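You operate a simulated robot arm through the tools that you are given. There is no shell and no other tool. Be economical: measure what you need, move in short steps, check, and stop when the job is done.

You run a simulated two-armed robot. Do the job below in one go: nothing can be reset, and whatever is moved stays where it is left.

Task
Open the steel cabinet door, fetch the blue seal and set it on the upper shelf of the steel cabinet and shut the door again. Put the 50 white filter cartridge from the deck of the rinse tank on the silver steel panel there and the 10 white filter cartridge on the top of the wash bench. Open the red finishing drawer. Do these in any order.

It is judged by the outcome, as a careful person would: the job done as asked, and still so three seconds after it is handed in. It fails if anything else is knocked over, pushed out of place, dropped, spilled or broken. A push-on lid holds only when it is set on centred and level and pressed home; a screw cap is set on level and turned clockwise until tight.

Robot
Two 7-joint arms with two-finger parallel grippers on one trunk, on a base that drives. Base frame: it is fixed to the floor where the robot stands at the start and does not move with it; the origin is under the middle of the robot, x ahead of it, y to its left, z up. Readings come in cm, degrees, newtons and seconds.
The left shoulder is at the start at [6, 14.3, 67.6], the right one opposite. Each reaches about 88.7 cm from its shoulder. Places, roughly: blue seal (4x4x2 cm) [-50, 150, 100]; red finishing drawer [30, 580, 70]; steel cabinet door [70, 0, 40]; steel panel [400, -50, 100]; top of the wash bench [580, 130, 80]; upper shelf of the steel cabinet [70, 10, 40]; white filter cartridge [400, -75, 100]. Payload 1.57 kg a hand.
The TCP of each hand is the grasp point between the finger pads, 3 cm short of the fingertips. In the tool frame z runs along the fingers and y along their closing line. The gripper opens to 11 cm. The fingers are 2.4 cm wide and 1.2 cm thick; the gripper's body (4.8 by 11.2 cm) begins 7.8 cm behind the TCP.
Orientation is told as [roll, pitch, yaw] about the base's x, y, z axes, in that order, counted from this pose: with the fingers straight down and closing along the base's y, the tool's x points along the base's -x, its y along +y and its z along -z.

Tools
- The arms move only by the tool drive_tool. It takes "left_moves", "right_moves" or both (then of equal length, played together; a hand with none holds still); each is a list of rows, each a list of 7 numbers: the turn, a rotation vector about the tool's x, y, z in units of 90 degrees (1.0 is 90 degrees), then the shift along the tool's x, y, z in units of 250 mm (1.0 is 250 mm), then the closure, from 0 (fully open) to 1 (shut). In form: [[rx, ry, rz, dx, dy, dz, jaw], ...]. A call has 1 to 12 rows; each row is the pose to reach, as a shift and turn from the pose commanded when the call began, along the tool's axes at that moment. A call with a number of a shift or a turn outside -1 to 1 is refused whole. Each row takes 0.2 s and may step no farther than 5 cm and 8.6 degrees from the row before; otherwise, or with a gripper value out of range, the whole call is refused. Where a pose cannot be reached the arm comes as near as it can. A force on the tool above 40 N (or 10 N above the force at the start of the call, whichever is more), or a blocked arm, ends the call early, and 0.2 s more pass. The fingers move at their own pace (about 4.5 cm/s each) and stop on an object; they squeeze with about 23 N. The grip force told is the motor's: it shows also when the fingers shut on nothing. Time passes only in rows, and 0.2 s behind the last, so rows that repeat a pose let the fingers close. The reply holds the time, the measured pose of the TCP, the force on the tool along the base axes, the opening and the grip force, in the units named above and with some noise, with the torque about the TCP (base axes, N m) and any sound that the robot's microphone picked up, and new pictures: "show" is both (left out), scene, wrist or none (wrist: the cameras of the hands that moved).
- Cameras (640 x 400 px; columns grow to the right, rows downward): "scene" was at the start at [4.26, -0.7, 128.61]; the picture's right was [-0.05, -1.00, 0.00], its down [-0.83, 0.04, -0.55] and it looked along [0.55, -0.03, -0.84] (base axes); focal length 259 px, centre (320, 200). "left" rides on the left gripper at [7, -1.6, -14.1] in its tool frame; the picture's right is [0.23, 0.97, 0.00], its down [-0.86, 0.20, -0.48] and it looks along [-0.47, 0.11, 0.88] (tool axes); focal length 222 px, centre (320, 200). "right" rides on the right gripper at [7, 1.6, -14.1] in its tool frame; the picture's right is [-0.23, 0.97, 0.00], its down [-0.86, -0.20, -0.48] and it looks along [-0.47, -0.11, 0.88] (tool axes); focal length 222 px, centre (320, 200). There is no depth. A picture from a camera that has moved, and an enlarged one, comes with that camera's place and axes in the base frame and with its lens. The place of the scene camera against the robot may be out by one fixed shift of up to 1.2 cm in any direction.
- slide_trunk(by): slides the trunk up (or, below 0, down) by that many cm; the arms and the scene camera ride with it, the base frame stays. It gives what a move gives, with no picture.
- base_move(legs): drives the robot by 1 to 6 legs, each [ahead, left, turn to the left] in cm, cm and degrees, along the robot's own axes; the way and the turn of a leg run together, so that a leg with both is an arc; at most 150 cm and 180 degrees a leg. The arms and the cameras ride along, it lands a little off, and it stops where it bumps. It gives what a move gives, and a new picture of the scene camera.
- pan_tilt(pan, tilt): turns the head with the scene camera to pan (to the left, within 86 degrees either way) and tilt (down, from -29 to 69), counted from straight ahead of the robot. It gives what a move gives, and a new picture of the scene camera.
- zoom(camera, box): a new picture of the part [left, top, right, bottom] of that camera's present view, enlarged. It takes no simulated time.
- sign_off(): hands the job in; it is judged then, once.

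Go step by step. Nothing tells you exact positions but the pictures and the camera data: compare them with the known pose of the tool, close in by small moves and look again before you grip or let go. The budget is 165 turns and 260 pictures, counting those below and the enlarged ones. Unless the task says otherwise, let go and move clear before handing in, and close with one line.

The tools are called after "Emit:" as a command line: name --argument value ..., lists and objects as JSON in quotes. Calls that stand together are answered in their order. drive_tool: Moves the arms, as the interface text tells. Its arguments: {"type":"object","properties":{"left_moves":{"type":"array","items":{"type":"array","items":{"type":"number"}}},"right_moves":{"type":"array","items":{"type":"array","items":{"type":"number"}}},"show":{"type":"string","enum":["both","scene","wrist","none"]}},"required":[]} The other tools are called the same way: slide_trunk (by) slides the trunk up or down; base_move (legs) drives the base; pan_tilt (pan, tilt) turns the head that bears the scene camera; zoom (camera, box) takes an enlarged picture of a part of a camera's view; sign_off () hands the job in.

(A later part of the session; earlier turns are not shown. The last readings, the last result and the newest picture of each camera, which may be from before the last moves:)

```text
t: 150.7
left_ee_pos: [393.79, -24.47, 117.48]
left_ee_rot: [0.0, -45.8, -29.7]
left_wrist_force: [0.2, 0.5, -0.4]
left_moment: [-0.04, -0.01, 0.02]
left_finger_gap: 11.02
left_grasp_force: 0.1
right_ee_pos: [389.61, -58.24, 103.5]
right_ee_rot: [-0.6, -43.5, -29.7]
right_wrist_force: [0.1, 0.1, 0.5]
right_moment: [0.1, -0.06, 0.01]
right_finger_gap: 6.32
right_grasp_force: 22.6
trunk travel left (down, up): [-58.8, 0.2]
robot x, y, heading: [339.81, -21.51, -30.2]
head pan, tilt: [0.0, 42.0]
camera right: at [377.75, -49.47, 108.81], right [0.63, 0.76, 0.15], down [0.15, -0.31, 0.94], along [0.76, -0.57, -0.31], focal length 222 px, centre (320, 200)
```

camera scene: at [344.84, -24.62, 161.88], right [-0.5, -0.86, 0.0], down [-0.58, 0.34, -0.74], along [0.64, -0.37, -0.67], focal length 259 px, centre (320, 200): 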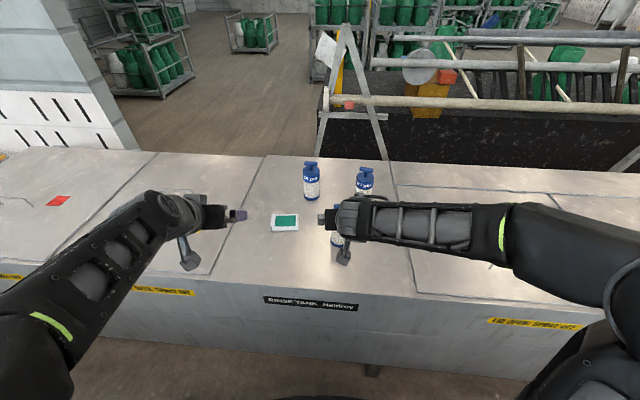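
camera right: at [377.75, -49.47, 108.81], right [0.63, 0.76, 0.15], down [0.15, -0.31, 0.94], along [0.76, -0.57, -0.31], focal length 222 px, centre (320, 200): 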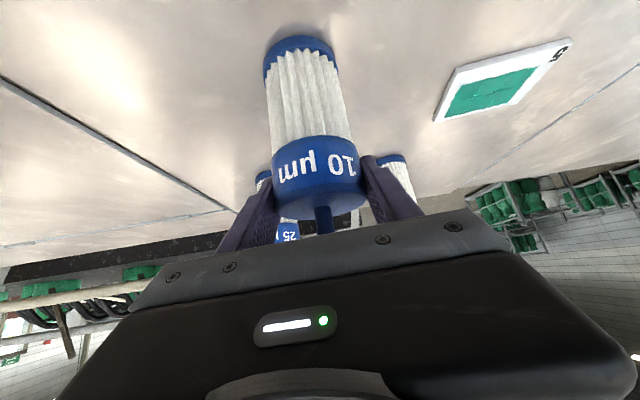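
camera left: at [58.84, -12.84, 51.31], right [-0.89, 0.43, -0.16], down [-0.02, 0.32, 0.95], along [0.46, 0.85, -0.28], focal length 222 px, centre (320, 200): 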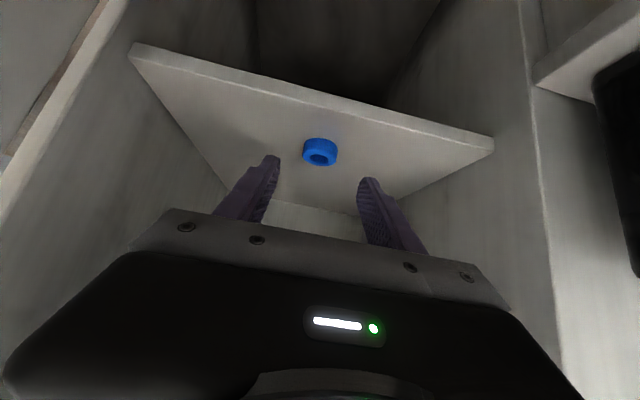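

Emit:
drive_tool --right_moves '[[0, 0, 0, -0.11, 0, -0.115, 1], [0, 0, 0, -0.22, 0, -0.23, 1], [0, 0, 0, -0.331, 0, -0.347, 1], [0, 0, 0, -0.27, -0.14, -0.4, 1], [0, 0, 0, -0.21, -0.28, -0.46, 1], [0, 0, 0, -0.16, -0.42, -0.51, 1], [0, 0, 0, -0.1, -0.56, -0.567, 1]]' --show "scene"

Emit:
zoom --camera "scene" --box '[240, 140, 400, 260]'

Emit:
zoom --camera "left" --box '[0, 0, 640, 400]'

```text
t: 152.3
left_ee_pos: [393.72, -24.45, 117.49]
left_ee_rot: [0.1, -45.7, -29.6]
left_wrist_force: [0.7, 0.1, -0.2]
left_moment: [-0.02, -0.01, -0.01]
left_finger_gap: 11.03
left_grasp_force: 0.0
right_ee_pos: [375.47, -66.35, 115.49]
right_ee_rot: [-0.6, -43.7, -29.8]
right_wrist_force: [-0.4, -0.1, -2.2]
right_moment: [-0.02, 0.0, 0.01]
right_finger_gap: 6.32
right_grasp_force: 22.5
trunk travel left (down, up): [-58.8, 0.2]
robot x, y, heading: [340.52, -21.77, -30.2]
head pan, tilt: [0.0, 42.0]
camera scene: at [344.65, -24.57, 161.89], right [-0.5, -0.86, 0.0], down [-0.58, 0.34, -0.74], along [0.64, -0.37, -0.67], focal length 259 px, centre (320, 200)
```

scene: 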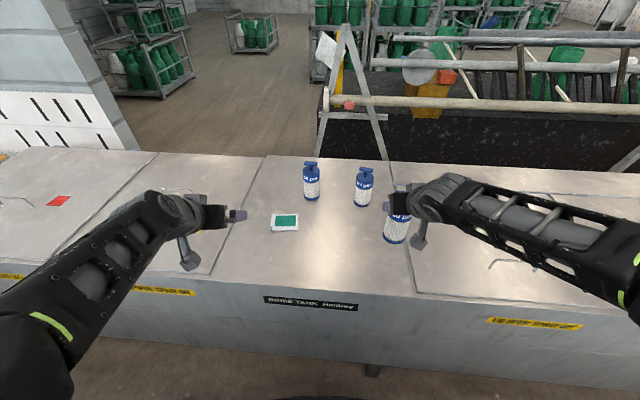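

```text
3.33 times, centred on (320, 200) of scene
camera zoom: at [344.65, -24.57, 161.89], right [-0.5, -0.86, 0.0], down [-0.58, 0.34, -0.74], along [0.64, -0.37, -0.67], focal length 863 px, centre (320, 200)
```

zoom: 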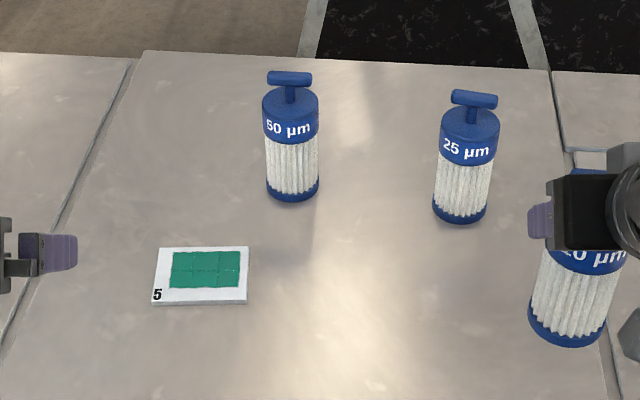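

```text
1.00 times, centred on (320, 200) of left
camera zoom: at [379.82, -18.65, 122.43], right [0.34, 0.92, -0.16], down [0.32, 0.05, 0.95], along [0.88, -0.38, -0.28], focal length 222 px, centre (320, 200)
```

zoom: 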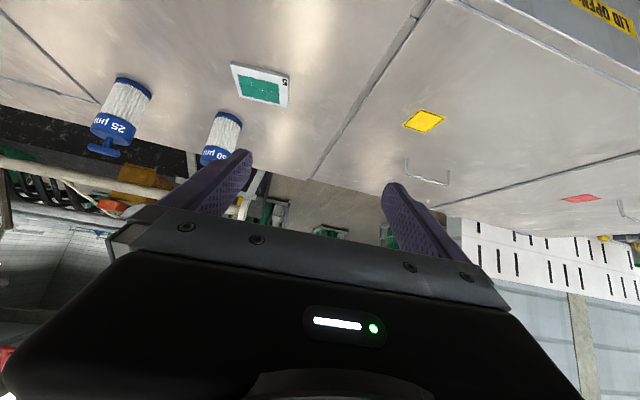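

The tank top is at z≈92 and the 50 cartridge at about [414, -61]. I nudge forward 6 cm for reach and bring the left hand to a pre-grasp pose.

Emit:
base_move --legs '[[6, 0, 0]]'

Emit:
drive_tool --left_moves '[[0, 0, 0, 0, -0.172, 0, 0], [0, 0, 0, 0, -0.344, 0, 0], [0, 0, 0, 0, -0.516, 0, 0], [0, 0, 0, 0, -0.688, 0, 0], [0, 0, 0, 0, -0.86, 0, 0], [0, 0, 0, -0.085, -0.86, 0.16, 0], [0, 0, 0, -0.17, -0.86, 0.32, 0], [0, 0, 0, -0.26, -0.86, 0.48, 0], [0, 0, 0, -0.35, -0.86, 0.64, 0]]'

```text
t: 153.3
left_ee_pos: [399.23, -27.77, 117.42]
left_ee_rot: [0.0, -45.7, -29.6]
left_wrist_force: [0.1, -0.7, -0.4]
left_moment: [0.01, 0.02, 0.02]
left_finger_gap: 10.98
left_grasp_force: 0.0
right_ee_pos: [380.95, -69.45, 115.28]
right_ee_rot: [-0.7, -43.5, -29.8]
right_wrist_force: [0.3, -0.1, -2.0]
right_moment: [0.01, -0.02, -0.02]
right_finger_gap: 6.3
right_grasp_force: 22.8
trunk travel left (down, up): [-58.8, 0.2]
robot x, y, heading: [344.95, -24.67, -30.1]
head pan, tilt: [0.0, 42.0]
camera scene: at [350.22, -27.73, 161.87], right [-0.5, -0.86, 0.0], down [-0.58, 0.34, -0.74], along [0.64, -0.37, -0.67], focal length 259 px, centre (320, 200)
```

scene: 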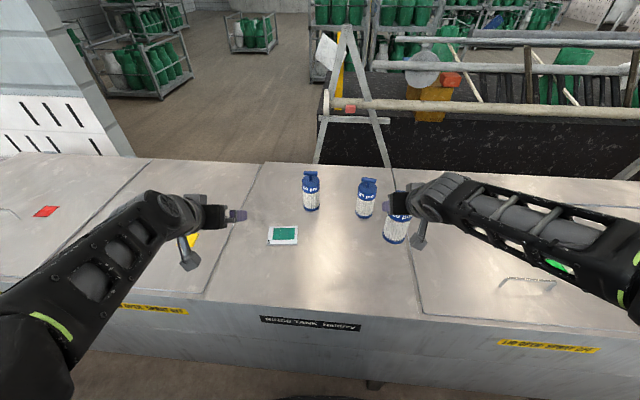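

```text
t: 155.3
left_ee_pos: [403.93, -54.92, 112.17]
left_ee_rot: [0.0, -45.6, -29.6]
left_wrist_force: [0.5, -0.1, -0.4]
left_moment: [0.01, 0.03, -0.02]
left_finger_gap: 10.98
left_grasp_force: 0.0
right_ee_pos: [380.94, -69.45, 115.48]
right_ee_rot: [-0.7, -43.6, -29.8]
right_wrist_force: [-0.5, 0.6, -2.3]
right_moment: [-0.05, 0.02, 0.05]
right_finger_gap: 6.28
right_grasp_force: 22.5
trunk travel left (down, up): [-58.8, 0.2]
robot x, y, heading: [345.06, -24.76, -30.3]
head pan, tilt: [0.0, 42.0]
camera scene: at [350.15, -27.69, 161.88], right [-0.5, -0.86, 0.0], down [-0.58, 0.34, -0.74], along [0.64, -0.37, -0.67], focal length 259 px, centre (320, 200)
camera left: at [390.09, -49.03, 117.17], right [0.34, 0.92, -0.16], down [0.32, 0.05, 0.95], along [0.88, -0.38, -0.28], focal length 222 px, centre (320, 200)
```

scene: 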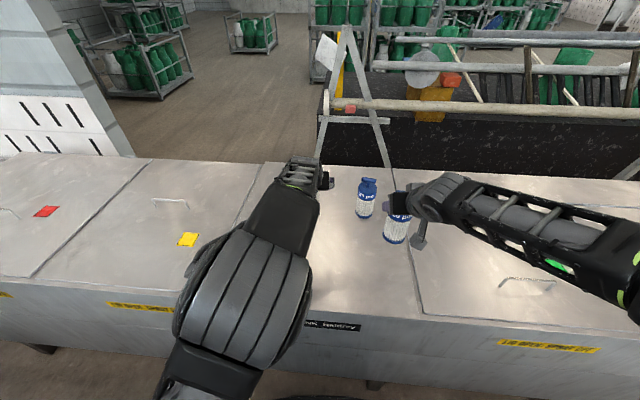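
left: 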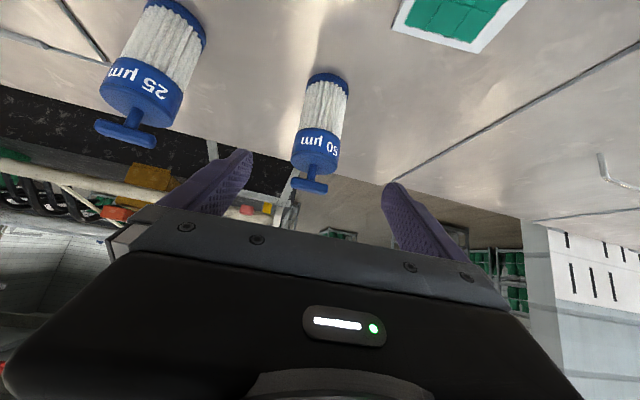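

Emit:
drive_tool --left_moves '[[0, 0, 0, -0.08, -0.016, 0.12, 0], [0, 0, 0, -0.104, -0.016, 0.28, 0], [0, 0, 0, -0.104, -0.016, 0.44, 0], [0, 0, 0, -0.104, -0.016, 0.6, 0], [0, 0, 0, -0.104, -0.016, 0.6, 0]]' --show "wrist"

```text
t: 156.5
left_ee_pos: [414.11, -61.63, 103.78]
left_ee_rot: [-0.1, -45.8, -29.6]
left_wrist_force: [0.2, -0.5, -0.3]
left_moment: [0.01, 0.01, 0.02]
left_finger_gap: 11.04
left_grasp_force: 0.0
right_ee_pos: [380.61, -69.32, 115.5]
right_ee_rot: [-0.5, -43.6, -29.7]
right_wrist_force: [0.2, -0.2, -1.9]
right_moment: [0.0, 0.03, 0.02]
right_finger_gap: 6.28
right_grasp_force: 23.4
trunk travel left (down, up): [-58.8, 0.2]
robot x, y, heading: [344.97, -24.35, -30.2]
head pan, tilt: [0.0, 42.0]
camera left: at [400.36, -55.75, 108.71], right [0.34, 0.92, -0.16], down [0.32, 0.05, 0.95], along [0.88, -0.38, -0.28], focal length 222 px, centre (320, 200)
```

left: 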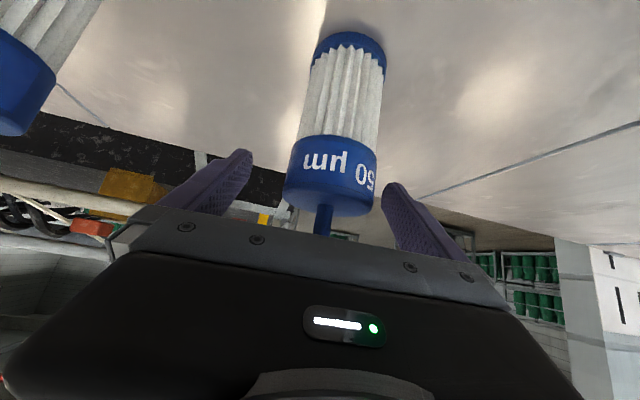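

Emit:
drive_tool --left_moves '[[0, 0, 0, 0, 0.028, 0.015, 0], [0, 0, 0, 0, 0.028, 0.015, 0.5], [0, 0, 0, 0, 0.028, 0.015, 1], [0, 0, 0, 0, 0.028, 0.015, 1], [0, 0, 0, 0, 0.028, 0.015, 1], [0, 0, 0, 0, 0.028, 0.015, 1], [0, 0, 0, -0.1, 0.028, -0.1, 1], [0, 0, 0, -0.2, 0.028, -0.2, 1]]' --show "both"

```text
t: 158.3
left_ee_pos: [414.6, -60.67, 110.89]
left_ee_rot: [0.0, -45.6, -29.6]
left_wrist_force: [-1.1, 0.0, -2.8]
left_moment: [0.01, 0.01, 0.01]
left_finger_gap: 6.33
left_grasp_force: 23.2
right_ee_pos: [380.8, -69.25, 115.51]
right_ee_rot: [-0.6, -43.7, -29.8]
right_wrist_force: [-0.3, -0.8, -1.3]
right_moment: [0.01, -0.03, -0.03]
right_finger_gap: 6.29
right_grasp_force: 22.5
trunk travel left (down, up): [-58.8, 0.2]
robot x, y, heading: [345.17, -24.47, -30.3]
head pan, tilt: [0.0, 42.0]
camera scene: at [350.04, -27.61, 161.88], right [-0.5, -0.86, 0.0], down [-0.58, 0.34, -0.74], along [0.64, -0.37, -0.67], focal length 259 px, centre (320, 200)
camera left: at [400.77, -54.88, 115.88], right [0.34, 0.93, -0.16], down [0.32, 0.05, 0.95], along [0.88, -0.38, -0.28], focal length 222 px, centre (320, 200)
```

scene: 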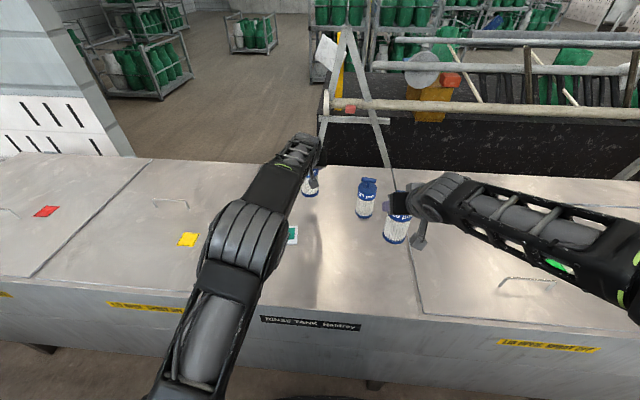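
left: 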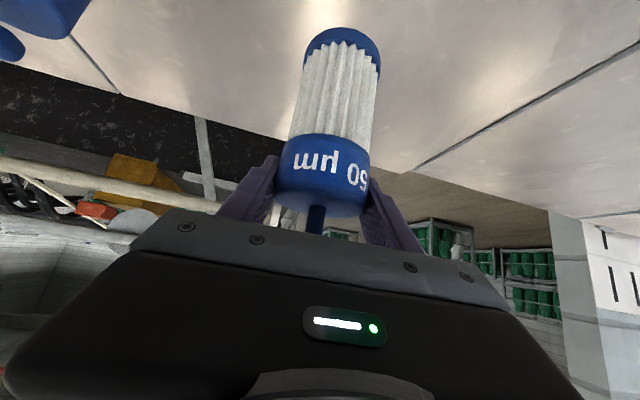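

Both cartridges are held. I move the 50 over the panel, whose centre is at about [405.6, -45.3].

Emit:
drive_tool --left_moves '[[0, 0, 0, 0.086, 0.076, -0.078, 1], [0, 0, 0, 0.172, 0.152, -0.155, 1], [0, 0, 0, 0.258, 0.228, -0.233, 1], [0, 0, 0, 0.344, 0.304, -0.31, 1], [0, 0, 0, 0.43, 0.38, -0.388, 1], [0, 0, 0, 0.43, 0.38, -0.388, 1]]' --show "both"

Emit:
zoom --camera "scene" --box '[240, 160, 400, 260]'

```text
t: 159.7
left_ee_pos: [406.97, -45.49, 110.08]
left_ee_rot: [0.0, -45.7, -29.5]
left_wrist_force: [-0.1, 0.2, -2.6]
left_moment: [-0.01, 0.0, -0.03]
left_finger_gap: 6.32
left_grasp_force: 23.2
right_ee_pos: [380.7, -69.4, 115.32]
right_ee_rot: [-0.6, -43.6, -29.8]
right_wrist_force: [0.2, -0.5, -2.0]
right_moment: [0.0, 0.01, 0.03]
right_finger_gap: 6.29
right_grasp_force: 23.3
trunk travel left (down, up): [-58.8, 0.2]
robot x, y, heading: [345.39, -24.56, -30.4]
head pan, tilt: [0.0, 42.0]
camera scene: at [350.06, -27.68, 161.88], right [-0.5, -0.86, 0.0], down [-0.58, 0.34, -0.74], along [0.64, -0.37, -0.67], focal length 259 px, centre (320, 200)
camera left: at [393.07, -39.7, 114.96], right [0.34, 0.92, -0.16], down [0.32, 0.05, 0.95], along [0.88, -0.38, -0.28], focal length 222 px, centre (320, 200)
```

scene: 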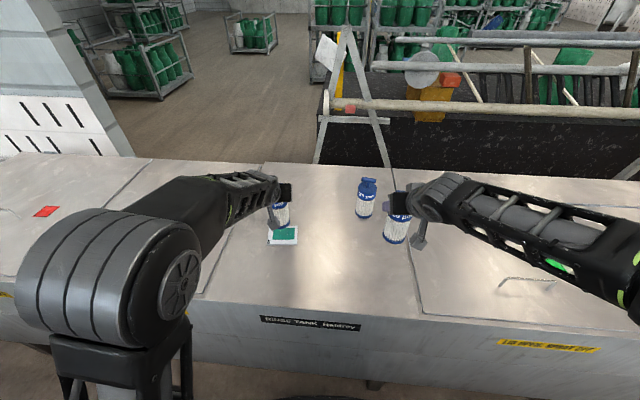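
left: 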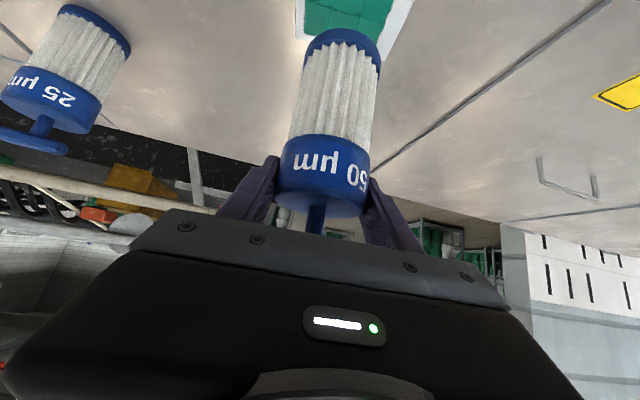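

```text
4.00 times, centred on (320, 210) of scene
camera zoom: at [350.06, -27.68, 161.88], right [-0.5, -0.86, 0.0], down [-0.58, 0.34, -0.74], along [0.64, -0.37, -0.67], focal length 1036 px, centre (320, 160)
```

zoom: 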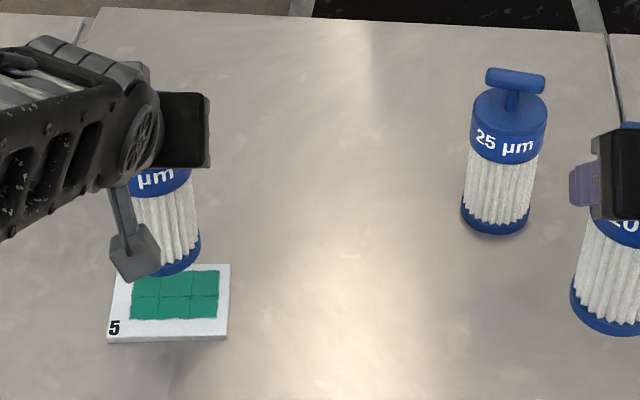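

The cartridge looks centred over the plate to within 1 cm. I lower it gently.

Emit:
drive_tool --left_moves '[[0, 0, 0, 0.043, 0.01, 0.042, 1], [0, 0, 0, 0.086, 0.018, 0.084, 1], [0, 0, 0, 0.115, 0.018, 0.112, 1], [0, 0, 0, 0.129, 0.018, 0.126, 1], [0, 0, 0, 0.137, 0.018, 0.134, 1], [0, 0, 0, 0.137, 0.018, 0.134, 1]]' --show "wrist"

Emit:
zoom --camera "scene" --box '[240, 160, 400, 260]'

```text
t: 161.1
left_ee_pos: [406.8, -45.2, 105.37]
left_ee_rot: [0.1, -45.7, -29.6]
left_wrist_force: [-0.7, -1.3, -2.5]
left_moment: [-0.01, 0.04, -0.03]
left_finger_gap: 6.33
left_grasp_force: 23.2
right_ee_pos: [380.7, -69.33, 115.46]
right_ee_rot: [-0.6, -43.6, -29.8]
right_wrist_force: [-0.1, 1.2, -2.2]
right_moment: [0.04, -0.03, -0.02]
right_finger_gap: 6.32
right_grasp_force: 23.5
trunk travel left (down, up): [-58.8, 0.2]
robot x, y, heading: [344.87, -24.65, -30.3]
head pan, tilt: [0.0, 42.0]
camera left: at [393.13, -39.27, 110.23], right [0.34, 0.92, -0.16], down [0.32, 0.05, 0.95], along [0.88, -0.38, -0.28], focal length 222 px, centre (320, 200)
```

left: 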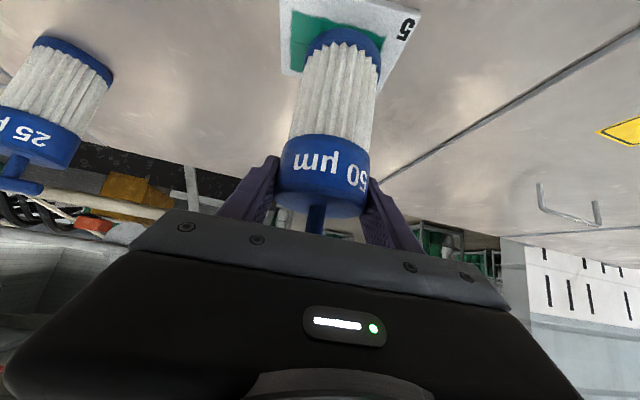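

```text
4.00 times, centred on (320, 210) of scene
camera zoom: at [350.02, -27.61, 161.88], right [-0.5, -0.86, 0.0], down [-0.58, 0.34, -0.74], along [0.64, -0.37, -0.67], focal length 1036 px, centre (320, 160)
```

zoom: 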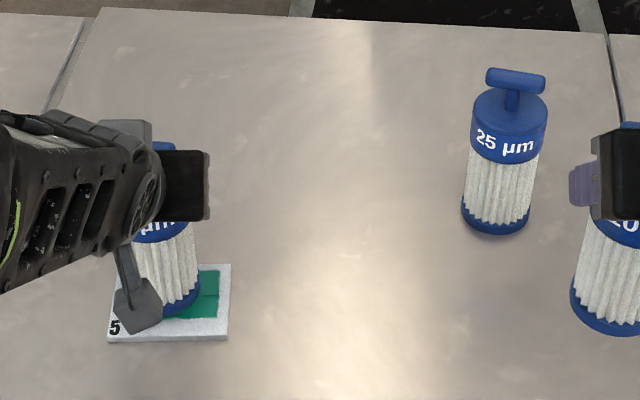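

Emit:
drive_tool --left_moves '[[0, 0, 0, 0.006, 0, 0.006, 1], [0, 0, 0, 0.012, 0, 0.011, 1], [0, 0, 0, 0.017, 0, 0.017, 1], [0, 0, 0, 0.023, 0, 0.022, 1]]' --show "none"

```text
t: 162.1
left_ee_pos: [406.98, -44.98, 104.49]
left_ee_rot: [0.0, -45.8, -29.5]
left_wrist_force: [0.2, 0.4, -2.7]
left_moment: [-0.01, -0.03, 0.01]
left_finger_gap: 6.3
left_grasp_force: 22.9
right_ee_pos: [380.75, -69.33, 115.56]
right_ee_rot: [-0.6, -43.6, -29.8]
right_wrist_force: [-0.2, -0.6, -1.8]
right_moment: [0.02, -0.01, -0.03]
right_finger_gap: 6.29
right_grasp_force: 22.8
trunk travel left (down, up): [-58.8, 0.2]
robot x, y, heading: [345.09, -24.48, -30.0]
head pan, tilt: [0.0, 42.0]
```

Emit:
drive_tool --left_moves '[[0, 0, 0, 0.005, 0, 0.004, 1], [0, 0, 0, 0.009, 0, 0.008, 1], [0, 0, 0, 0.014, 0, 0.013, 1], [0, 0, 0, 0.017, 0, 0.017, 1]]' --show "none"

```text
t: 163.1
left_ee_pos: [406.9, -45.02, 104.31]
left_ee_rot: [0.0, -46.2, -29.6]
left_wrist_force: [0.1, 3.2, 20.6]
left_moment: [0.32, 0.07, 0.17]
left_finger_gap: 6.35
left_grasp_force: 23.1
right_ee_pos: [380.55, -69.32, 115.59]
right_ee_rot: [-0.6, -43.7, -29.7]
right_wrist_force: [-0.2, -0.5, -2.6]
right_moment: [-0.01, 0.01, -0.04]
right_finger_gap: 6.31
right_grasp_force: 23.4
trunk travel left (down, up): [-58.8, 0.2]
robot x, y, heading: [345.2, -24.66, -30.3]
head pan, tilt: [0.0, 42.0]
```

Contact. I relieve the pressure, open and withdraw.

Emit:
drive_tool --left_moves '[[0, 0, 0, -0.005, 0, -0.005, 1], [0, 0, 0, -0.005, 0, -0.005, 0.7], [0, 0, 0, -0.005, 0, -0.005, 0.3], [0, 0, 0, -0.005, 0, -0.005, 0], [0, 0, 0, -0.005, 0, -0.005, 0], [0, 0, 0, -0.005, 0, -0.12, 0], [0, 0, 0, -0.005, 0, -0.26, 0], [0, 0, 0, -0.005, 0, -0.42, 0], [0, 0, 0, -0.005, 0, -0.58, 0]]' --show "wrist"

Emit:
zoom --camera "scene" --box '[220, 140, 420, 265]'

```text
t: 165.1
left_ee_pos: [397.94, -39.89, 114.17]
left_ee_rot: [-0.1, -45.7, -29.6]
left_wrist_force: [-0.3, 0.0, 0.1]
left_moment: [-0.03, 0.01, 0.01]
left_finger_gap: 10.98
left_grasp_force: 0.0
right_ee_pos: [380.82, -69.36, 115.44]
right_ee_rot: [-0.6, -43.6, -29.8]
right_wrist_force: [0.0, 0.4, -2.5]
right_moment: [0.01, 0.01, 0.0]
right_finger_gap: 6.29
right_grasp_force: 23.5
trunk travel left (down, up): [-58.8, 0.2]
robot x, y, heading: [344.96, -24.31, -30.3]
head pan, tilt: [0.0, 42.0]
camera left: at [384.1, -34.07, 118.99], right [0.34, 0.93, -0.16], down [0.32, 0.05, 0.95], along [0.88, -0.38, -0.28], focal length 222 px, centre (320, 200)
```

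left: 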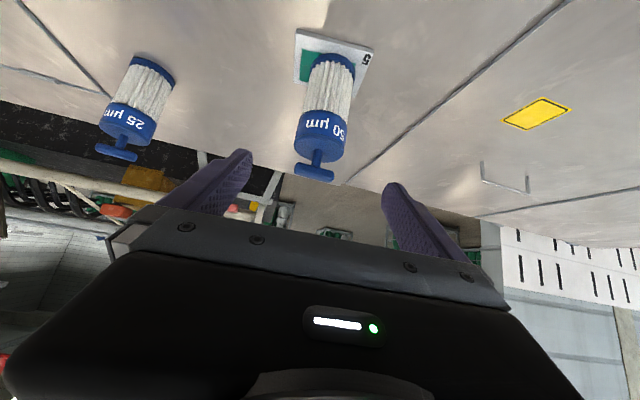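

```text
3.20 times, centred on (320, 202) of scene
camera zoom: at [349.91, -27.56, 161.89], right [-0.5, -0.86, 0.0], down [-0.58, 0.34, -0.74], along [0.64, -0.37, -0.67], focal length 829 px, centre (320, 192)
```

zoom: 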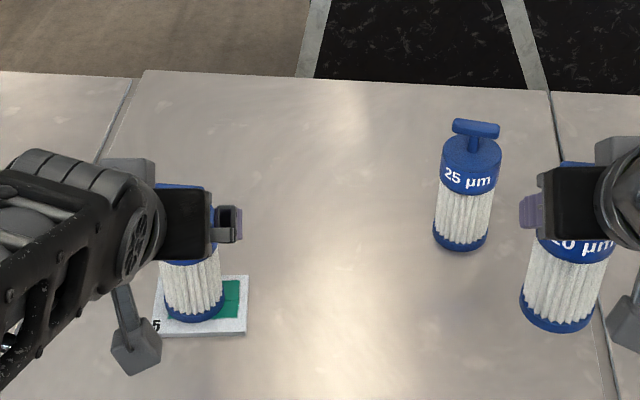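

The 50 stands on the panel. I back the base off carefully and look for the wash bench, which should be towards [580, 130].

Emit:
base_move --legs '[[-32, 0, 0]]'

Emit:
pan_tilt --pan 63 --tilt 15

```text
t: 167.2
left_ee_pos: [370.23, -23.82, 114.02]
left_ee_rot: [0.0, -45.8, -29.7]
left_wrist_force: [-0.3, 1.1, 0.4]
left_moment: [0.02, 0.01, -0.02]
left_finger_gap: 11.0
left_grasp_force: 0.1
right_ee_pos: [353.01, -53.17, 115.5]
right_ee_rot: [-0.5, -43.8, -29.8]
right_wrist_force: [-0.7, 0.1, -1.8]
right_moment: [-0.02, -0.02, 0.0]
right_finger_gap: 6.31
right_grasp_force: 22.9
trunk travel left (down, up): [-58.8, 0.2]
robot x, y, heading: [317.24, -8.36, -30.2]
head pan, tilt: [0.0, 42.0]
camera scene: at [322.19, -11.42, 161.89], right [-0.5, -0.86, 0.0], down [-0.58, 0.34, -0.74], along [0.64, -0.37, -0.67], focal length 259 px, centre (320, 200)
```

scene: 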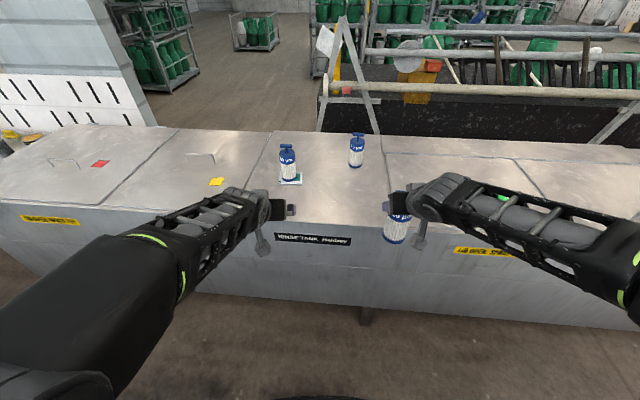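

```text
t: 168.5
left_ee_pos: [370.19, -23.93, 114.05]
left_ee_rot: [0.0, -45.8, -29.6]
left_wrist_force: [-0.4, 0.1, 0.3]
left_moment: [-0.01, -0.01, -0.01]
left_finger_gap: 11.03
left_grasp_force: 0.1
right_ee_pos: [353.02, -53.19, 115.4]
right_ee_rot: [-0.5, -43.6, -29.8]
right_wrist_force: [-0.4, -0.1, -2.0]
right_moment: [-0.02, 0.01, -0.02]
right_finger_gap: 6.28
right_grasp_force: 22.8
trunk travel left (down, up): [-58.8, 0.2]
robot x, y, heading: [317.46, -8.65, -30.3]
head pan, tilt: [63.0, 15.0]
camera scene: at [322.92, -2.22, 166.13], right [0.54, -0.84, 0.0], down [-0.22, -0.14, -0.97], along [0.81, 0.52, -0.26], focal length 259 px, centre (320, 200)
```

scene: 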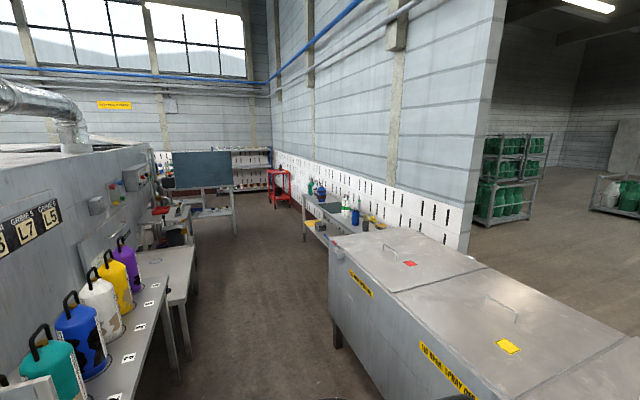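

Emit:
zoom --camera "scene" --box '[270, 160, 430, 260]'

```text
4.00 times, centred on (350, 210) of scene
camera zoom: at [322.92, -2.22, 166.13], right [0.54, -0.84, 0.0], down [-0.22, -0.14, -0.97], along [0.81, 0.52, -0.26], focal length 1036 px, centre (200, 160)
```

zoom: 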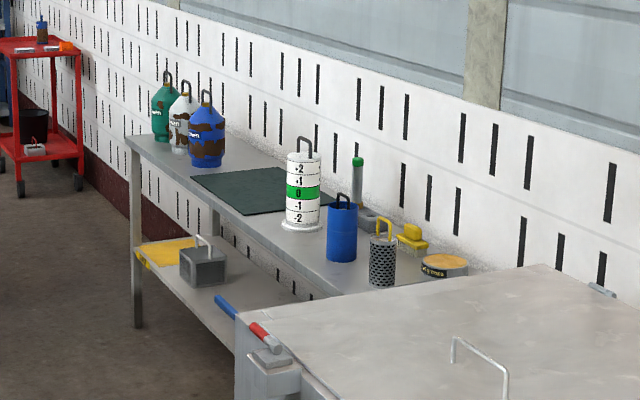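

The wash bench stands past the tank's end, with clutter on it. I drive along the aisle to its front.

Emit:
base_move --legs '[[18, 105, 0], [30, 110, -4]]'

Emit:
pan_tilt --pan 0 --tilt 35

```text
t: 179.5
left_ee_pos: [522.19, 131.41, 113.99]
left_ee_rot: [-0.1, -45.8, -34.2]
left_wrist_force: [0.9, 0.2, -0.9]
left_moment: [-0.02, -0.02, -0.04]
left_finger_gap: 10.99
left_grasp_force: 0.1
right_ee_pos: [502.63, 103.47, 115.55]
right_ee_rot: [-0.6, -43.6, -34.5]
right_wrist_force: [0.7, -0.2, -2.2]
right_moment: [0.0, -0.02, -0.01]
right_finger_gap: 6.29
right_grasp_force: 23.2
trunk travel left (down, up): [-58.8, 0.2]
robot x, y, heading: [470.88, 151.41, -35.1]
head pan, tilt: [63.0, 15.0]
camera scene: at [476.75, 156.88, 166.13], right [0.47, -0.88, 0.0], down [-0.23, -0.12, -0.97], along [0.85, 0.46, -0.26], focal length 259 px, centre (320, 200)
```

scene: 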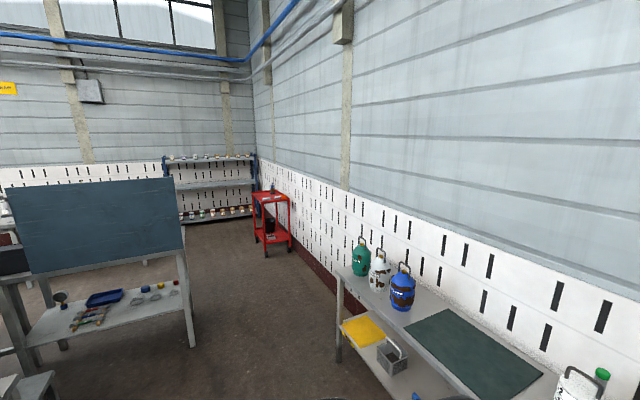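

```text
t: 180.8
left_ee_pos: [522.2, 131.44, 114.05]
left_ee_rot: [0.0, -45.8, -34.3]
left_wrist_force: [-0.5, -0.6, -0.3]
left_moment: [0.02, 0.0, 0.02]
left_finger_gap: 11.02
left_grasp_force: 0.1
right_ee_pos: [502.58, 103.53, 115.49]
right_ee_rot: [-0.5, -43.5, -34.5]
right_wrist_force: [0.0, 0.1, -1.2]
right_moment: [-0.03, -0.01, -0.01]
right_finger_gap: 6.27
right_grasp_force: 22.8
trunk travel left (down, up): [-58.8, 0.2]
robot x, y, heading: [470.7, 150.95, -34.9]
head pan, tilt: [0.0, 35.0]
camera scene: at [475.71, 147.42, 162.94], right [-0.57, -0.82, 0.0], down [-0.47, 0.33, -0.82], along [0.67, -0.47, -0.57], focal length 259 px, centre (320, 200)
```

scene: 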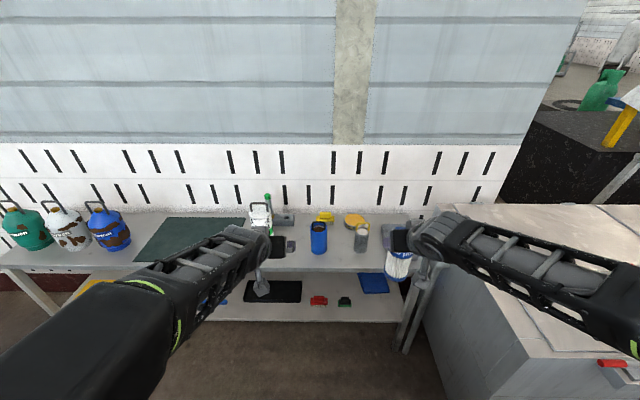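

I see a free spot on the bench top between the blue cup and the white gauge, near [546, 114.5]. I retract the left hand a little and position the base for the right hand.

Emit:
drive_tool --left_moves '[[0, 0, 0, 0.06, 0.1, -0.12, 0], [0, 0, 0, 0.12, 0.2, -0.24, 0], [0, 0, 0, 0.18, 0.3, -0.36, 0]]' --show "none"

Emit:
base_move --legs '[[0, 17, 0], [22, 0, 0]]'

Emit:
pan_tilt --pan -5 --tilt 46

Emit:
zoom --camera "right" --box '[0, 0, 640, 400]'

```text
t: 181.6
left_ee_pos: [518.44, 143.07, 117.26]
left_ee_rot: [-0.1, -46.0, -34.1]
left_wrist_force: [-0.7, 0.5, 0.3]
left_moment: [-0.04, -0.01, -0.01]
left_finger_gap: 11.0
left_grasp_force: 0.1
right_ee_pos: [502.35, 103.64, 115.63]
right_ee_rot: [-0.6, -43.8, -34.4]
right_wrist_force: [-0.4, 0.4, -2.1]
right_moment: [0.0, -0.01, 0.0]
right_finger_gap: 6.31
right_grasp_force: 23.3
trunk travel left (down, up): [-58.8, 0.2]
robot x, y, heading: [470.52, 150.99, -35.2]
head pan, tilt: [0.0, 35.0]
```

```text
t: 184.3
left_ee_pos: [545.88, 144.77, 117.15]
left_ee_rot: [0.0, -45.7, -34.5]
left_wrist_force: [0.5, -0.3, -0.5]
left_moment: [-0.04, -0.02, 0.03]
left_finger_gap: 11.01
left_grasp_force: 0.0
right_ee_pos: [529.93, 105.27, 115.49]
right_ee_rot: [-0.6, -43.7, -34.5]
right_wrist_force: [0.1, -0.2, -2.4]
right_moment: [-0.01, 0.02, -0.02]
right_finger_gap: 6.27
right_grasp_force: 23.2
trunk travel left (down, up): [-58.8, 0.2]
robot x, y, heading: [498.16, 153.03, -35.0]
head pan, tilt: [0.0, 35.0]
camera scene: at [503.14, 149.23, 162.93], right [-0.57, -0.82, 0.0], down [-0.47, 0.33, -0.82], along [0.67, -0.47, -0.57], focal length 259 px, centre (320, 200)
```

scene: 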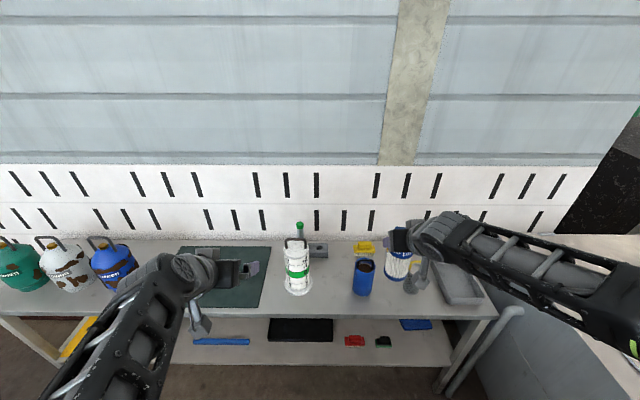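

```text
t: 185.1
left_ee_pos: [545.78, 144.82, 117.26]
left_ee_rot: [0.1, -45.9, -34.4]
left_wrist_force: [-0.8, -0.3, -0.2]
left_moment: [0.0, -0.01, 0.02]
left_finger_gap: 11.0
left_grasp_force: 0.0
right_ee_pos: [529.81, 105.44, 115.43]
right_ee_rot: [-0.6, -43.7, -34.6]
right_wrist_force: [-0.4, 0.5, -2.0]
right_moment: [0.0, 0.0, -0.02]
right_finger_gap: 6.26
right_grasp_force: 22.9
trunk travel left (down, up): [-58.8, 0.2]
robot x, y, heading: [497.69, 152.68, -34.7]
head pan, tilt: [-5.0, 46.0]
camera scene: at [501.95, 149.21, 161.32], right [-0.64, -0.77, 0.0], down [-0.55, 0.46, -0.7], along [0.53, -0.45, -0.72], focal length 259 px, centre (320, 200)
```

scene: 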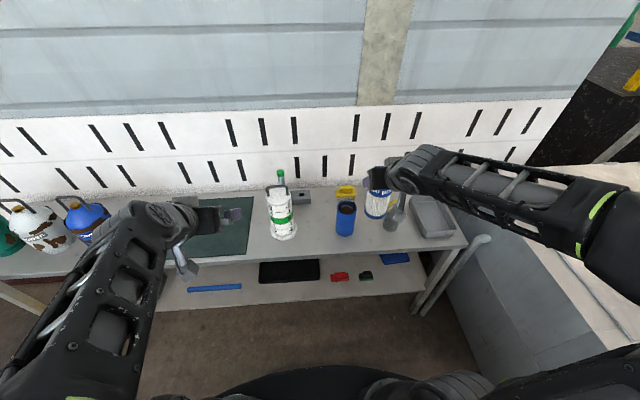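

```text
1.00 times, centred on (320, 200) of right
camera zoom: at [518.67, 115.23, 120.87], right [0.69, 0.7, 0.15], down [0.13, -0.32, 0.94], along [0.71, -0.63, -0.31], focal length 222 px, centre (320, 200)
```

zoom: 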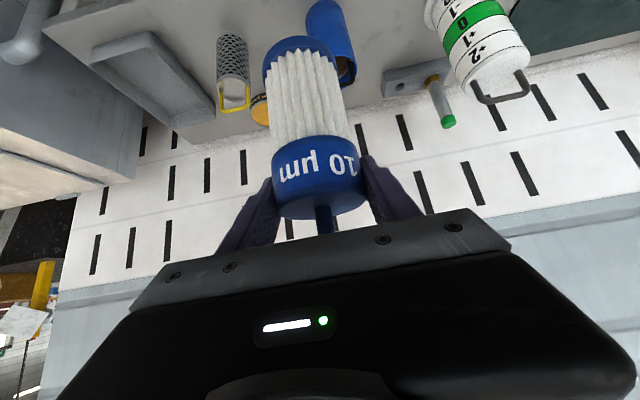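

Emit:
drive_tool --right_moves '[[0, 0, 0, -0.08, 0.13, 0.076, 1], [0, 0, 0, -0.16, 0.26, 0.152, 1], [0, 0, 0, -0.24, 0.39, 0.228, 1], [0, 0, 0, -0.32, 0.52, 0.304, 1], [0, 0, 0, -0.398, 0.647, 0.38, 1], [0, 0, 0, -0.398, 0.647, 0.38, 1]]'

Emit:
zoom --camera "scene" --box '[220, 150, 420, 275]'

```text
t: 186.5
left_ee_pos: [545.69, 144.76, 117.34]
left_ee_rot: [-0.1, -45.9, -34.5]
left_wrist_force: [0.2, 0.0, -0.2]
left_moment: [-0.01, 0.03, 0.03]
left_finger_gap: 11.0
left_grasp_force: 0.1
right_ee_pos: [550.26, 110.93, 115.45]
right_ee_rot: [-0.6, -43.5, -34.6]
right_wrist_force: [0.1, 0.3, -1.9]
right_moment: [-0.02, 0.07, -0.01]
right_finger_gap: 6.26
right_grasp_force: 23.3
trunk travel left (down, up): [-58.8, 0.2]
robot x, y, heading: [497.37, 153.23, -34.9]
head pan, tilt: [-5.0, 46.0]
camera scene: at [501.87, 149.18, 161.32], right [-0.64, -0.77, 0.0], down [-0.55, 0.46, -0.69], along [0.53, -0.45, -0.72], focal length 259 px, centre (320, 200)
camera right: at [539.18, 120.73, 120.81], right [0.69, 0.7, 0.15], down [0.13, -0.32, 0.94], along [0.71, -0.63, -0.31], focal length 222 px, centre (320, 200)
```

scene: 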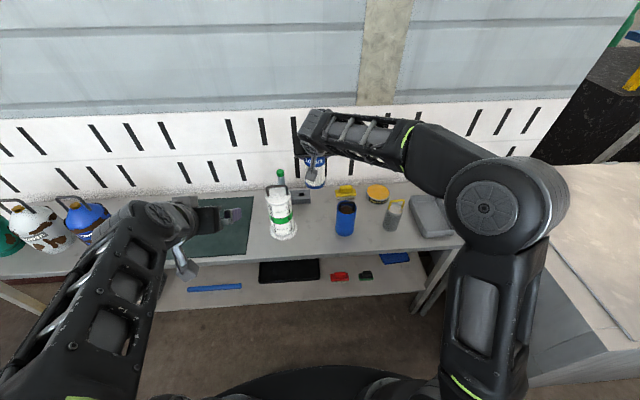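
right: 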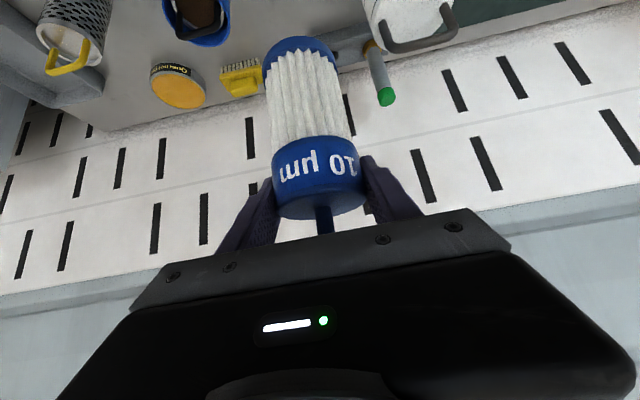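

```text
3.20 times, centred on (320, 212) of scene
camera zoom: at [501.87, 149.18, 161.32], right [-0.64, -0.77, 0.0], down [-0.55, 0.46, -0.69], along [0.53, -0.45, -0.72], focal length 829 px, centre (320, 160)
```

zoom: 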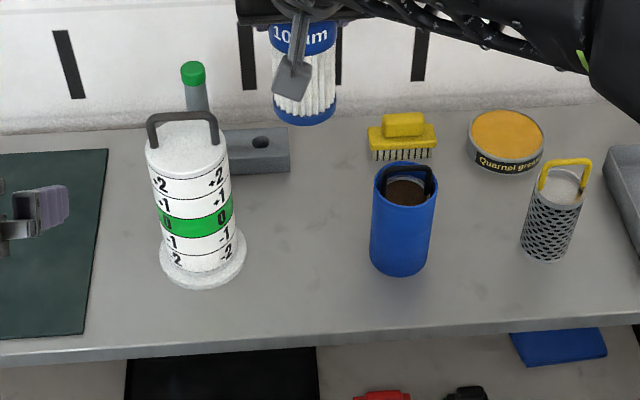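

The spot below is clear, between the gauge and the cup. I descend.

Emit:
drive_tool --right_moves '[[0, 0, 0, 0.11, 0.02, 0.115, 1], [0, 0, 0, 0.22, 0.04, 0.23, 1], [0, 0, 0, 0.33, 0.04, 0.346, 1], [0, 0, 0, 0.44, 0.04, 0.461, 1], [0, 0, 0, 0.55, 0.04, 0.577, 1]]'

Emit:
zoom --camera "scene" --box '[220, 150, 420, 275]'

```text
t: 187.7
left_ee_pos: [545.85, 144.75, 117.11]
left_ee_rot: [-0.2, -45.7, -34.3]
left_wrist_force: [0.1, 0.5, 1.1]
left_moment: [-0.01, 0.03, 0.04]
left_finger_gap: 11.01
left_grasp_force: 0.1
right_ee_pos: [551.03, 111.63, 95.28]
right_ee_rot: [-0.7, -43.6, -34.4]
right_wrist_force: [-0.5, -0.4, -1.8]
right_moment: [-0.06, -0.04, 0.02]
right_finger_gap: 6.28
right_grasp_force: 23.3
trunk travel left (down, up): [-58.8, 0.2]
robot x, y, heading: [497.78, 152.87, -34.9]
head pan, tilt: [-5.0, 46.0]
camera scene: at [502.07, 149.25, 161.32], right [-0.64, -0.77, 0.0], down [-0.55, 0.46, -0.69], along [0.53, -0.45, -0.72], focal length 259 px, centre (320, 200)
camera right: at [539.96, 121.52, 100.67], right [0.69, 0.71, 0.15], down [0.13, -0.32, 0.94], along [0.71, -0.63, -0.31], focal length 222 px, centre (320, 200)
```

scene: 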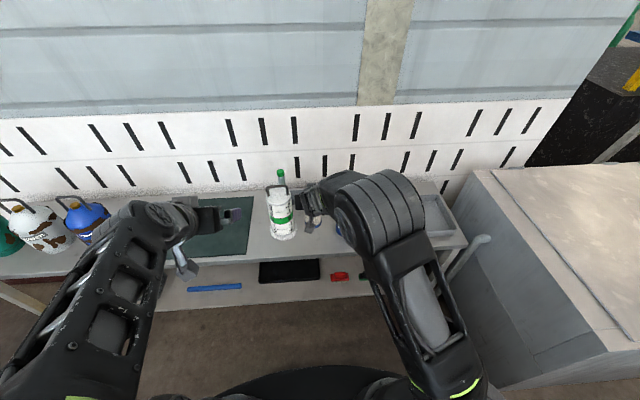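
right: 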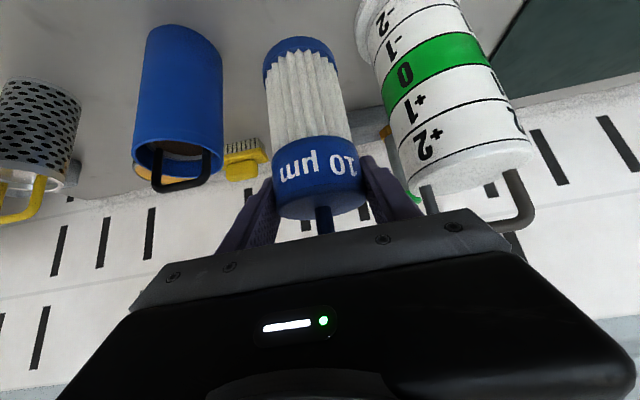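

```text
3.20 times, centred on (320, 212) of scene
camera zoom: at [502.07, 149.25, 161.32], right [-0.64, -0.77, 0.0], down [-0.55, 0.46, -0.69], along [0.53, -0.45, -0.72], focal length 829 px, centre (320, 160)
```

zoom: 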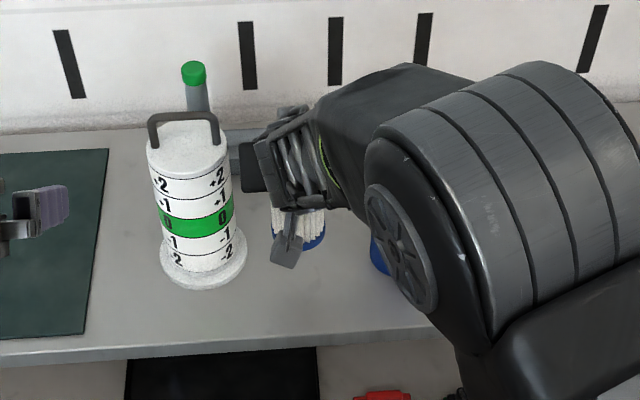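

The gauge's flange is a bit closer than the cup, so I shift 1.4 cm right while stepping down.

Emit:
drive_tool --right_moves '[[0, 0, 0, 0, -0.03, 0, 1], [0, 0, 0, 0.028, -0.056, 0.029, 1], [0, 0, 0, 0.055, -0.056, 0.058, 1], [0, 0, 0, 0.069, -0.056, 0.072, 1], [0, 0, 0, 0.077, -0.056, 0.08, 1], [0, 0, 0, 0.083, -0.056, 0.087, 1], [0, 0, 0, 0.083, -0.056, 0.087, 1]]' --show "wrist"

```text
t: 189.3
left_ee_pos: [545.83, 144.76, 117.05]
left_ee_rot: [-0.1, -45.8, -34.3]
left_wrist_force: [-0.5, 0.2, 0.3]
left_moment: [0.0, 0.0, 0.02]
left_finger_gap: 11.02
left_grasp_force: 0.0
right_ee_pos: [549.9, 110.34, 92.53]
right_ee_rot: [-0.7, -43.5, -34.6]
right_wrist_force: [-0.8, 0.6, -2.0]
right_moment: [-0.02, -0.01, -0.01]
right_finger_gap: 6.27
right_grasp_force: 22.6
trunk travel left (down, up): [-58.8, 0.2]
robot x, y, heading: [497.71, 153.03, -34.8]
head pan, tilt: [-5.0, 46.0]
camera right: at [538.94, 120.18, 97.8], right [0.69, 0.7, 0.15], down [0.13, -0.32, 0.94], along [0.71, -0.63, -0.31], focal length 222 px, centre (320, 200)
```

right: 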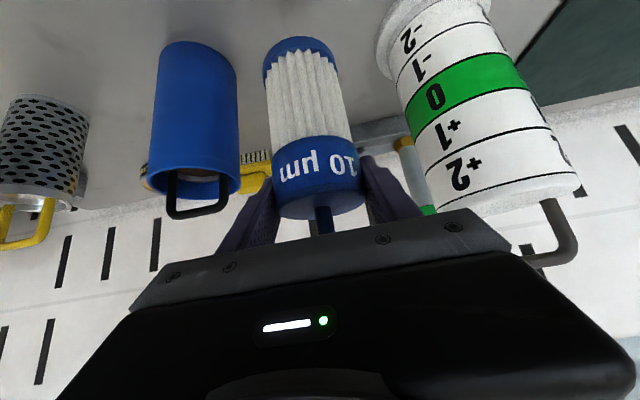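

Emit:
drive_tool --right_moves '[[0, 0, 0, 0.007, 0, 0.007, 1], [0, 0, 0, 0.014, 0, 0.014, 1], [0, 0, 0, 0.019, 0, 0.02, 1], [0, 0, 0, 0.025, 0, 0.026, 1], [0, 0, 0, 0.03, 0, 0.032, 1]]' --show "none"

```text
t: 190.5
left_ee_pos: [545.8, 144.8, 117.09]
left_ee_rot: [0.0, -45.8, -34.3]
left_wrist_force: [0.6, 0.4, 0.1]
left_moment: [-0.02, 0.02, 0.04]
left_finger_gap: 10.99
left_grasp_force: 0.1
right_ee_pos: [550.0, 110.38, 91.33]
right_ee_rot: [-0.6, -43.6, -34.6]
right_wrist_force: [0.3, -0.2, -2.0]
right_moment: [-0.02, -0.02, -0.02]
right_finger_gap: 6.26
right_grasp_force: 22.7
trunk travel left (down, up): [-58.8, 0.2]
robot x, y, heading: [497.98, 152.99, -35.2]
head pan, tilt: [-5.0, 46.0]
```

Emit:
drive_tool --right_moves '[[0, 0, 0, 0.007, 0, 0.007, 1], [0, 0, 0, 0.014, 0, 0.014, 1], [0, 0, 0, 0.019, 0, 0.02, 1], [0, 0, 0, 0.025, 0, 0.026, 1]]' --show "none"

```text
t: 191.5
left_ee_pos: [545.75, 144.76, 117.07]
left_ee_rot: [-0.1, -45.8, -34.3]
left_wrist_force: [0.4, 1.2, -0.5]
left_moment: [-0.05, -0.01, 0.0]
left_finger_gap: 10.97
left_grasp_force: 0.0
right_ee_pos: [550.01, 110.13, 90.49]
right_ee_rot: [-0.6, -43.5, -34.6]
right_wrist_force: [-0.1, 0.2, -1.6]
right_moment: [0.02, 0.01, 0.0]
right_finger_gap: 6.28
right_grasp_force: 23.1
trunk travel left (down, up): [-58.8, 0.2]
robot x, y, heading: [498.02, 153.05, -35.2]
head pan, tilt: [-5.0, 46.0]
```

Emit:
drive_tool --right_moves '[[0, 0, 0, 0.007, 0, 0.007, 1], [0, 0, 0, 0.014, 0, 0.014, 1], [0, 0, 0, 0.019, 0, 0.02, 1], [0, 0, 0, 0.025, 0, 0.026, 1]]' --show "wrist"

```text
t: 192.5
left_ee_pos: [545.7, 144.72, 117.17]
left_ee_rot: [0.1, -45.8, -34.3]
left_wrist_force: [0.3, -0.2, 0.2]
left_moment: [-0.01, -0.04, -0.01]
left_finger_gap: 10.98
left_grasp_force: 0.0
right_ee_pos: [550.05, 110.24, 89.43]
right_ee_rot: [-0.7, -43.7, -34.5]
right_wrist_force: [-0.1, 0.0, -2.1]
right_moment: [0.04, -0.01, 0.0]
right_finger_gap: 6.26
right_grasp_force: 22.8
trunk travel left (down, up): [-58.8, 0.2]
robot x, y, heading: [498.35, 153.04, -35.1]
head pan, tilt: [-5.0, 46.0]
camera right: at [538.89, 120.06, 94.84], right [0.69, 0.7, 0.15], down [0.13, -0.32, 0.94], along [0.71, -0.63, -0.31], focal length 222 px, centre (320, 200)
```

right: 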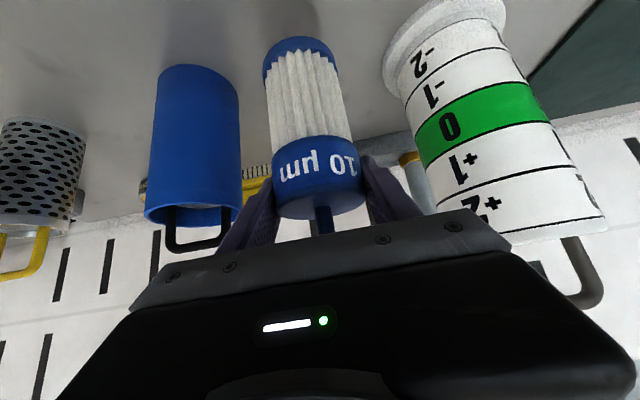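

The cup bottom suggests the bench is at z≈76, so I keep going down.

Emit:
drive_tool --right_moves '[[0, 0, 0, 0.011, 0, 0.012, 1], [0, 0, 0, 0.022, 0, 0.023, 1], [0, 0, 0, 0.03, 0, 0.032, 1], [0, 0, 0, 0.036, 0, 0.038, 1], [0, 0, 0, 0.041, 0, 0.043, 1], [0, 0, 0, 0.046, 0, 0.048, 1]]' --show "none"

```text
t: 193.9
left_ee_pos: [545.77, 144.79, 117.07]
left_ee_rot: [0.0, -45.8, -34.3]
left_wrist_force: [0.2, 0.2, 0.8]
left_moment: [-0.03, 0.01, -0.02]
left_finger_gap: 11.04
left_grasp_force: 0.0
right_ee_pos: [550.02, 110.25, 87.91]
right_ee_rot: [-0.6, -43.6, -34.6]
right_wrist_force: [-0.2, 0.1, -2.4]
right_moment: [0.02, 0.01, 0.01]
right_finger_gap: 6.28
right_grasp_force: 22.9
trunk travel left (down, up): [-58.8, 0.2]
robot x, y, heading: [498.05, 153.13, -35.3]
head pan, tilt: [-5.0, 46.0]
```

Emit:
drive_tool --right_moves '[[0, 0, 0, 0.006, 0, 0.006, 1], [0, 0, 0, 0.011, 0, 0.012, 1], [0, 0, 0, 0.017, 0, 0.017, 1], [0, 0, 0, 0.022, 0, 0.023, 1]]' --show "wrist"

```text
t: 194.9
left_ee_pos: [545.69, 144.75, 117.2]
left_ee_rot: [0.0, -45.8, -34.3]
left_wrist_force: [0.8, 0.7, 0.3]
left_moment: [0.01, 0.0, -0.01]
left_finger_gap: 11.0
left_grasp_force: 0.0
right_ee_pos: [550.06, 110.32, 87.01]
right_ee_rot: [-0.6, -43.6, -34.6]
right_wrist_force: [0.4, 0.2, -2.4]
right_moment: [0.02, 0.0, 0.03]
right_finger_gap: 6.26
right_grasp_force: 23.0
trunk travel left (down, up): [-58.8, 0.2]
robot x, y, heading: [498.13, 153.26, -35.1]
head pan, tilt: [-5.0, 46.0]
camera right: at [538.93, 120.07, 92.4], right [0.69, 0.7, 0.15], down [0.13, -0.32, 0.94], along [0.71, -0.63, -0.31], focal length 222 px, centre (320, 200)
```

right: 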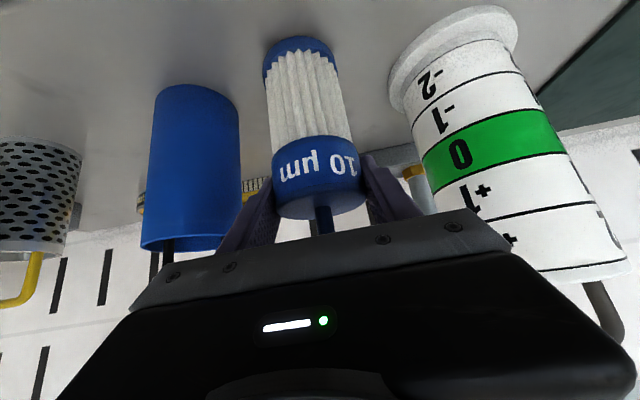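

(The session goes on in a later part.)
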